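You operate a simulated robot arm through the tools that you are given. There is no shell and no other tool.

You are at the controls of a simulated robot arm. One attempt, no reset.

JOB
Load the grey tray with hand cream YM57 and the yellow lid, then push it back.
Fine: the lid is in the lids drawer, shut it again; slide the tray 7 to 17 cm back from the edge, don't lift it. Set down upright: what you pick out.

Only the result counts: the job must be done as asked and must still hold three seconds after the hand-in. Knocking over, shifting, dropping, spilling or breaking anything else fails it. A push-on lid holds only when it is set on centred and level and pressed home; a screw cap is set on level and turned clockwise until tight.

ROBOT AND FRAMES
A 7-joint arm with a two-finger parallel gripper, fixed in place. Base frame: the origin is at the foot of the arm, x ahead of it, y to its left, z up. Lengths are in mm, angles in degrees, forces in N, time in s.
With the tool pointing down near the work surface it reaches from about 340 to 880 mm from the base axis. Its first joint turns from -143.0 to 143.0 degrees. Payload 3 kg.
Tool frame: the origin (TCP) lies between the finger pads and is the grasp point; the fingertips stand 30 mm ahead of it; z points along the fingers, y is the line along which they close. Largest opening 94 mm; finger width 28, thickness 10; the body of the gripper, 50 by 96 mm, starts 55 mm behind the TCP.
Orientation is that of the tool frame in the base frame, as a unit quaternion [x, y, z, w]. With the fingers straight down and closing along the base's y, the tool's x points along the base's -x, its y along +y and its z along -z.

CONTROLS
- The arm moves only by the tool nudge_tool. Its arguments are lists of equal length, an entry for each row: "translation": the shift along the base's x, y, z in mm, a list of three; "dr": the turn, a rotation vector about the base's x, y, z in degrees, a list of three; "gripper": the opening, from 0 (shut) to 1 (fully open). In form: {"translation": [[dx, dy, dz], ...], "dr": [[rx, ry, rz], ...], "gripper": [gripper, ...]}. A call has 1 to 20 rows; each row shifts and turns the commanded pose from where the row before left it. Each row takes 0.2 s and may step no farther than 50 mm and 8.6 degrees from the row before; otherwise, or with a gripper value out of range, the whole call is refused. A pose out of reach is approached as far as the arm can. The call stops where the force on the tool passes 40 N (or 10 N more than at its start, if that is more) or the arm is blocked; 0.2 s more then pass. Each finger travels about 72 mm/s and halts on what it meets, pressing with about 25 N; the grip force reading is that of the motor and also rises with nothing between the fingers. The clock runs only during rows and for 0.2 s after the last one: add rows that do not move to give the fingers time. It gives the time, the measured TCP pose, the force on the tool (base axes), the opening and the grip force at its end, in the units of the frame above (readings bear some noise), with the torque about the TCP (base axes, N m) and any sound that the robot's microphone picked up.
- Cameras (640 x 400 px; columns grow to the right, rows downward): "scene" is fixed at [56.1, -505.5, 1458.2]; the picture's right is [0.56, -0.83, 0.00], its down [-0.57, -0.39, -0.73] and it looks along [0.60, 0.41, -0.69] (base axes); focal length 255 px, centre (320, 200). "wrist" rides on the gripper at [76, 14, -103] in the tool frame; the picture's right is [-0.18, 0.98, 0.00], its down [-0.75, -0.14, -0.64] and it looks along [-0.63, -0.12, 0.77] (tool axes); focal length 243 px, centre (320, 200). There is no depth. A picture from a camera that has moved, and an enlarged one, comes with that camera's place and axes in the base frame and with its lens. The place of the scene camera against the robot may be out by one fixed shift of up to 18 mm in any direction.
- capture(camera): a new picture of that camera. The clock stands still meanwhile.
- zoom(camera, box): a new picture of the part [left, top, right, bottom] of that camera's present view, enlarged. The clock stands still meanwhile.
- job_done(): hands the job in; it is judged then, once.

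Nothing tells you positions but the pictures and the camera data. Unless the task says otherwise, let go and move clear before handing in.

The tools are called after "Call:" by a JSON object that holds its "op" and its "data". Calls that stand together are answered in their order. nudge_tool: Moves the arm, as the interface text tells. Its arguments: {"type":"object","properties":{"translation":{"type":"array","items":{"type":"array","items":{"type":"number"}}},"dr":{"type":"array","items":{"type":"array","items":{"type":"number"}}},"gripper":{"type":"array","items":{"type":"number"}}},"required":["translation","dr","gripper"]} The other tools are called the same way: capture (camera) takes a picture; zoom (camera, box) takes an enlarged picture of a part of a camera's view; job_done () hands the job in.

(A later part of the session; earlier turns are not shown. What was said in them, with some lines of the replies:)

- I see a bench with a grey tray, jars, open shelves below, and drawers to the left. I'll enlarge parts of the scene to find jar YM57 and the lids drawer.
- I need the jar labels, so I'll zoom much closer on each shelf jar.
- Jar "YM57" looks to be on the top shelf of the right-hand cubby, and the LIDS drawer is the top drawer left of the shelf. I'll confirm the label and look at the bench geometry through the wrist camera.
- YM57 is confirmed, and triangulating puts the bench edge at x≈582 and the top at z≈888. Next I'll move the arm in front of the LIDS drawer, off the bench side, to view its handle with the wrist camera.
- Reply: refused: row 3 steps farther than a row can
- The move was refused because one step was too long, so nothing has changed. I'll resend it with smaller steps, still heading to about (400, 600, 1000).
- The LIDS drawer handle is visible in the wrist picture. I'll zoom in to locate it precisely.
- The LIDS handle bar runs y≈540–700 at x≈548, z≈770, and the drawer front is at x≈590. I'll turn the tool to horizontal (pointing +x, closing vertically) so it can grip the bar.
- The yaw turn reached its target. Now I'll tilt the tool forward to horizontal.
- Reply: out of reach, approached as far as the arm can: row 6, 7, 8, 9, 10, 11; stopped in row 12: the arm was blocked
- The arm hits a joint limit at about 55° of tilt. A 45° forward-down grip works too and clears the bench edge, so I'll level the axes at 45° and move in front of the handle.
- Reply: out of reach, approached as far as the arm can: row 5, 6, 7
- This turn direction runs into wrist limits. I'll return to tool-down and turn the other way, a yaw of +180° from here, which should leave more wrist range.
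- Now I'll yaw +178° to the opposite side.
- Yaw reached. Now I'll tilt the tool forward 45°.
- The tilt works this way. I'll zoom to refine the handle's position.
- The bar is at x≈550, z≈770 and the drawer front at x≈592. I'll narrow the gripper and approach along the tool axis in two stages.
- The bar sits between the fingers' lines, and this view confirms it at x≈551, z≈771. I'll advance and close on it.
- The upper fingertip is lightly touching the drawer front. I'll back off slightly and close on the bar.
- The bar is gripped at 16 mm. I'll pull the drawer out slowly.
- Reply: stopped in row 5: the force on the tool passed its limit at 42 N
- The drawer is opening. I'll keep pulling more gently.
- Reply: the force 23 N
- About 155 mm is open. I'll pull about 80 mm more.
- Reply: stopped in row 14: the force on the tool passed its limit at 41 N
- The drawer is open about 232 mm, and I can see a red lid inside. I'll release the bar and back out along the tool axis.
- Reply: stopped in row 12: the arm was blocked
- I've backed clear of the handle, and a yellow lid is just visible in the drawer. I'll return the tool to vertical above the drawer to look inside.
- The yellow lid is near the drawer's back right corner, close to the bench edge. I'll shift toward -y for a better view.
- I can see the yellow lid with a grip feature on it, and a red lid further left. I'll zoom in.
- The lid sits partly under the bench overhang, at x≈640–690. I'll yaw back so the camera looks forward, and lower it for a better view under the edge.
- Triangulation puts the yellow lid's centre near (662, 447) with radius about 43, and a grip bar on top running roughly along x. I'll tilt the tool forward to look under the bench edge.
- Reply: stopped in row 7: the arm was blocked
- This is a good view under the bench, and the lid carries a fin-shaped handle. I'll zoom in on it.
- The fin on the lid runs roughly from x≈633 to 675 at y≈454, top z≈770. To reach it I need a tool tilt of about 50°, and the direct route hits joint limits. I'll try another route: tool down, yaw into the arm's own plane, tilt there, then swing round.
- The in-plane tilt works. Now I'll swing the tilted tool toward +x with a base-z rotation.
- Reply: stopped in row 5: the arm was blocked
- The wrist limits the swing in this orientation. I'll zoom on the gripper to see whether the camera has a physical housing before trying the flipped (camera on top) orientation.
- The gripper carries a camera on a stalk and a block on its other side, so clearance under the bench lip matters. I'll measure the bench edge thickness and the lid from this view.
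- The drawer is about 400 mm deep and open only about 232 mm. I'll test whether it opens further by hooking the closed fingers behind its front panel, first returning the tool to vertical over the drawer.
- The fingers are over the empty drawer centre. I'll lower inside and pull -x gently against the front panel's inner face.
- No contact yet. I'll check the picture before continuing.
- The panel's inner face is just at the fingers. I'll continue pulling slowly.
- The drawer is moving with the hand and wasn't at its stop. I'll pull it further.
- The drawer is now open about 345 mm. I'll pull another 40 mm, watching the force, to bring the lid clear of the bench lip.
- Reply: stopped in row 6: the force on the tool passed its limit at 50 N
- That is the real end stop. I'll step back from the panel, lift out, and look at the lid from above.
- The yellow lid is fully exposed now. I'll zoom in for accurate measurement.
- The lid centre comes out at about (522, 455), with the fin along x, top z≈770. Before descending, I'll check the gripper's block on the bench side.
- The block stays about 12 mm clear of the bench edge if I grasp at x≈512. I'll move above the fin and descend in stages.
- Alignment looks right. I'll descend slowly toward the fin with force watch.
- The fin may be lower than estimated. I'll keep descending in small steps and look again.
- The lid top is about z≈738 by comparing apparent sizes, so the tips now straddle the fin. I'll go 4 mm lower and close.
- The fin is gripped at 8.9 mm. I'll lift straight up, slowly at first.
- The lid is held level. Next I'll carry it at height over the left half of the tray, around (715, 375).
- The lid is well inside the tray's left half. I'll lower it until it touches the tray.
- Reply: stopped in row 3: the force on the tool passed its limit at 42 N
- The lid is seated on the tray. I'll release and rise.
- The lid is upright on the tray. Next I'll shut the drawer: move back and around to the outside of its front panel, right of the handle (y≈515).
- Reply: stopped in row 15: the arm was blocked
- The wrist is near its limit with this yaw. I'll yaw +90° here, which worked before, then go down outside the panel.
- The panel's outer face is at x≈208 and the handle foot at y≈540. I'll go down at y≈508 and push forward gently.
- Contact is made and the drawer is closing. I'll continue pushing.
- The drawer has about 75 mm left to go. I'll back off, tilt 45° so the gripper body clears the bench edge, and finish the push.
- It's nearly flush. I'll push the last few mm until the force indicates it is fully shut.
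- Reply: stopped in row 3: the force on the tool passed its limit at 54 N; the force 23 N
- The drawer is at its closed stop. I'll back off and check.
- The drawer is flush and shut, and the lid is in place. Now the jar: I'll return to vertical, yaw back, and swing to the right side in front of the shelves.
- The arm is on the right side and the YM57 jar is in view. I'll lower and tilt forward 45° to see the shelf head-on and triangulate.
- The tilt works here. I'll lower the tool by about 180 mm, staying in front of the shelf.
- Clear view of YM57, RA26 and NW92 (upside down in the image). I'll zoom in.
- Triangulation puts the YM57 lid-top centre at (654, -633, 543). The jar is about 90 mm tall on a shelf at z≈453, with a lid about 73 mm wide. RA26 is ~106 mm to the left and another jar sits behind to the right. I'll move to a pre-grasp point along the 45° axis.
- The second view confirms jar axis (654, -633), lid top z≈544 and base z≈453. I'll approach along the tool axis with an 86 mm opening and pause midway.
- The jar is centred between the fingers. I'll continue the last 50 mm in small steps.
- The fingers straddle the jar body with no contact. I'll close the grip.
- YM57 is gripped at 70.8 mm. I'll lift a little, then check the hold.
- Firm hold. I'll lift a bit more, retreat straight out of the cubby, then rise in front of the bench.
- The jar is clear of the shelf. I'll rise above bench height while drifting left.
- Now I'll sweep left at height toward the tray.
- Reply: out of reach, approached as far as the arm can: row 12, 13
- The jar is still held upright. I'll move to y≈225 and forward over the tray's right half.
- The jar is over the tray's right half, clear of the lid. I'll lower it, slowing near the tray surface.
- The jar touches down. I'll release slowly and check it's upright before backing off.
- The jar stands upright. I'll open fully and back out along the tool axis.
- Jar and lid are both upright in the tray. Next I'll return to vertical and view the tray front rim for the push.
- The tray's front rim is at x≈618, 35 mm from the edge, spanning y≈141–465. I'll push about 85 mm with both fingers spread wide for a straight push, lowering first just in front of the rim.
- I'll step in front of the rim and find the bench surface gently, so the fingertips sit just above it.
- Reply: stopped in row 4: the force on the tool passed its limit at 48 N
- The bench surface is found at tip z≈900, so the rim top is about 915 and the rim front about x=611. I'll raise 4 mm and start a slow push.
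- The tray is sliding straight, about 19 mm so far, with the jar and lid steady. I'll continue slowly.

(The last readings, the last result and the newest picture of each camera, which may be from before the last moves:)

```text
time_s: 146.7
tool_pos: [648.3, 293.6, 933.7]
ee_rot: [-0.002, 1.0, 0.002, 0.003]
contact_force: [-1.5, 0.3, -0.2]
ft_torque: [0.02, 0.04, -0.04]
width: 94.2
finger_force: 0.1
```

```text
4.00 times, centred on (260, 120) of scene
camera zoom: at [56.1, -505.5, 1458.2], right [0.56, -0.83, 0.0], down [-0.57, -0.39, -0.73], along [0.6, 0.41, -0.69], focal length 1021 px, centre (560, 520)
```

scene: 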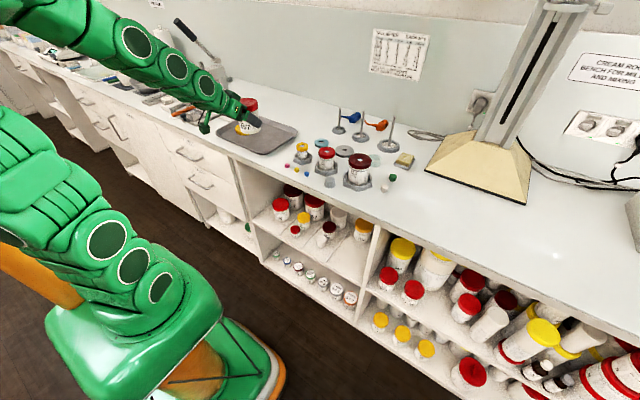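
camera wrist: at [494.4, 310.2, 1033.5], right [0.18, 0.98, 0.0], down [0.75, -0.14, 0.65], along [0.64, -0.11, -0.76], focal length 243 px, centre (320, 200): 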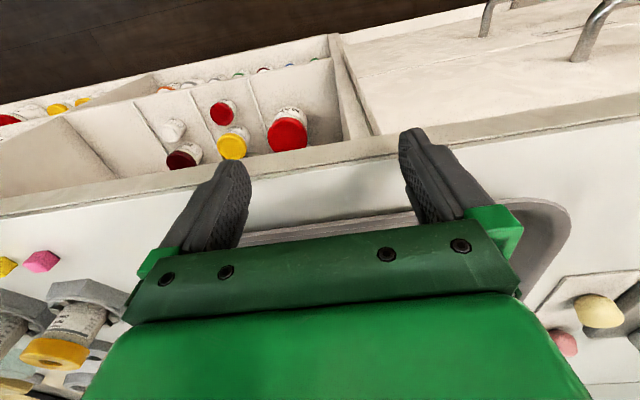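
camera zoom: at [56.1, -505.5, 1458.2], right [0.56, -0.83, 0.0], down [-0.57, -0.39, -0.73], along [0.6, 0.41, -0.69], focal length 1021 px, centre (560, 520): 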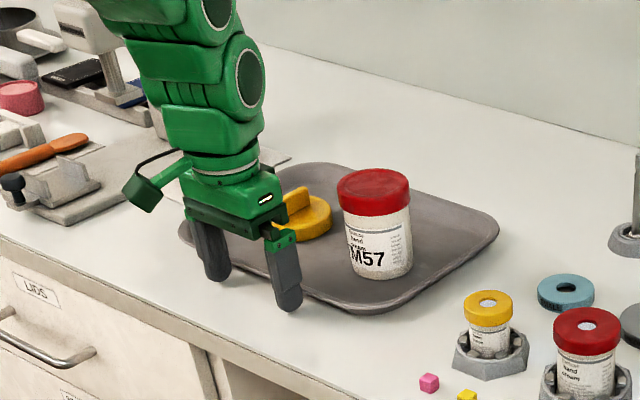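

The tray moves straight and stays clear of everything. I'll push the last ~32 mm.

Call:
{"op": "nudge_tool", "data": {"translation": [[3, 0, 0], [4, 0, 0], [5, 0, 0], [5, 0, 0], [5, 0, 0], [5, 0, 0], [3, 0, 0], [2, 0, 0], [0, 0, 0]], "dr": [[0, 0, 0], [0, 0, 0], [0, 0, 0], [0, 0, 0], [0, 0, 0], [0, 0, 0], [0, 0, 0], [0, 0, 0], [0, 0, 0]], "gripper": [1, 1, 1, 1, 1, 1, 1, 1, 1]}}

Call:
{"op": "nudge_tool", "data": {"translation": [[-5, 0, 0], [-15, 0, 0], [-25, 0, 5], [-30, 0, 20], [-30, 0, 30], [-30, 0, 35], [-30, 0, 35], [0, 0, 0]], "dr": [[0, 0, 0], [0, 0, 0], [0, 0, 0], [0, 0, 0], [0, 0, 0], [0, 0, 0], [0, 0, 0], [0, 0, 0]], "gripper": [1, 1, 1, 1, 1, 1, 1, 1]}}

Call:
{"op": "capture", "data": {"camera": "wrist"}}

Call:
{"op": "capture", "data": {"camera": "scene"}}

```text
time_s: 148.7
tool_pos: [680.9, 295.8, 934.2]
ee_rot: [-0.003, 1.0, 0.002, 0.002]
contact_force: [-1.6, 0.4, 0.7]
ft_torque: [-0.01, 0.0, -0.03]
width: 94.4
finger_force: 0.0
```

```text
time_s: 150.5
tool_pos: [514.8, 295.2, 1059.5]
ee_rot: [-0.002, 1.0, 0.002, 0.004]
contact_force: [0.6, -0.4, 0.5]
ft_torque: [-0.01, -0.03, -0.01]
width: 93.8
finger_force: 0.0
```

```text
taken
camera wrist: at [438.4, 309.8, 1160.4], right [0.18, 0.98, 0.0], down [0.75, -0.14, 0.65], along [0.64, -0.11, -0.76], focal length 243 px, centre (320, 200)
```

wrist: 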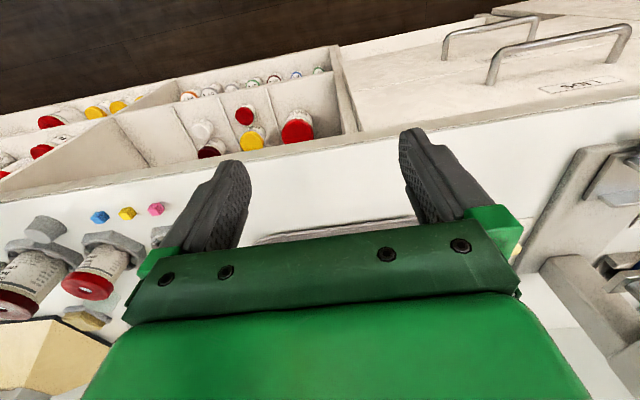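

```text
taken
```

scene: 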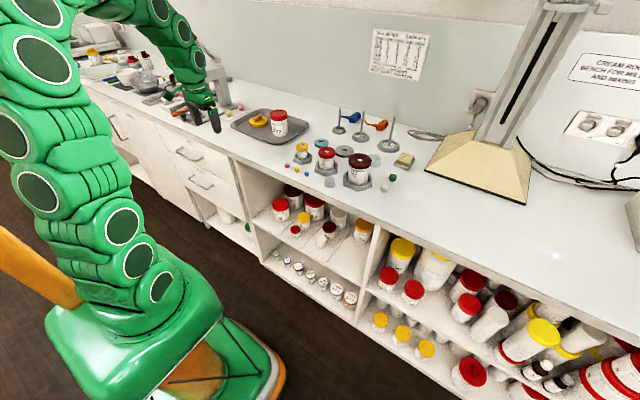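

The tray front is now at x≈695, about 112 mm from the edge. I'll verify everything closely before handing in.

Call:
{"op": "zoom", "data": {"camera": "scene", "box": [160, 70, 340, 200]}}

Call:
{"op": "zoom", "data": {"camera": "scene", "box": [360, 220, 500, 350]}}

Call:
{"op": "zoom", "data": {"camera": "wrist", "box": [230, 80, 430, 240]}}

```text
3.08 times, centred on (250, 135) of scene
camera zoom: at [56.1, -505.5, 1458.2], right [0.56, -0.83, 0.0], down [-0.57, -0.39, -0.73], along [0.6, 0.41, -0.69], focal length 786 px, centre (535, 400)
```

zoom: 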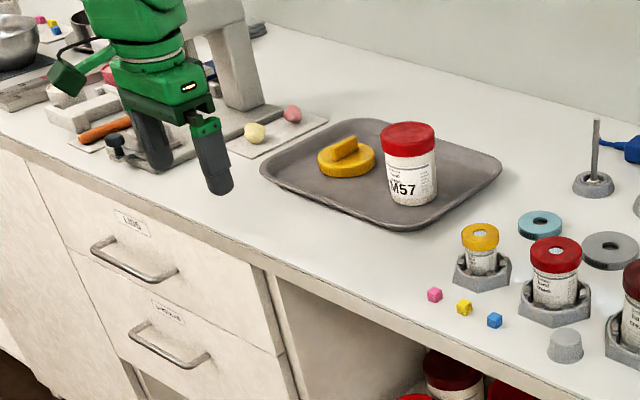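

```text
3.08 times, centred on (430, 285) of scene
camera zoom: at [56.1, -505.5, 1458.2], right [0.56, -0.83, 0.0], down [-0.57, -0.39, -0.73], along [0.6, 0.41, -0.69], focal length 786 px, centre (-18, -62)
```

zoom: 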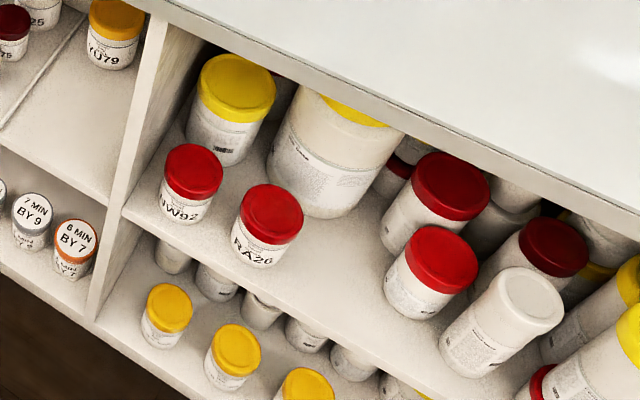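

```text
2.50 times, centred on (330, 160) of wrist
camera zoom: at [438.4, 309.8, 1160.4], right [0.18, 0.98, 0.0], down [0.75, -0.14, 0.65], along [0.64, -0.11, -0.76], focal length 606 px, centre (295, 300)
```

zoom: 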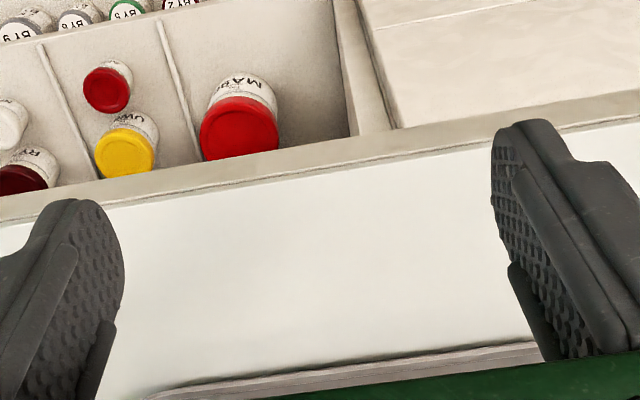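

The LIDS drawer is flush. YM57 and the yellow lid stand upright in the tray, the tray front is about 11–13 cm from the edge, and the other items look undisturbed. The arm is clear, so I'm handing in.

Call:
{"op": "job_done", "data": {}}

```text
The job is handed in.
```

The tray is loaded and pushed back, and I have handed the job in.

- **Jar and lid:** hand cream YM57 and the yellow lid both stand upright on the grey tray.
- **Drawer:** I took the lid from the lids drawer and closed it again. It was pushed to its stop and looked flush with the drawer below.
- **Tray:** I slid it without lifting, about 9 cm from where it stood. Its front rim is now roughly 11 to 13 cm back from the bench edge.
- **Other items:** nothing else looked moved or knocked over in the last pictures, and the arm is clear.
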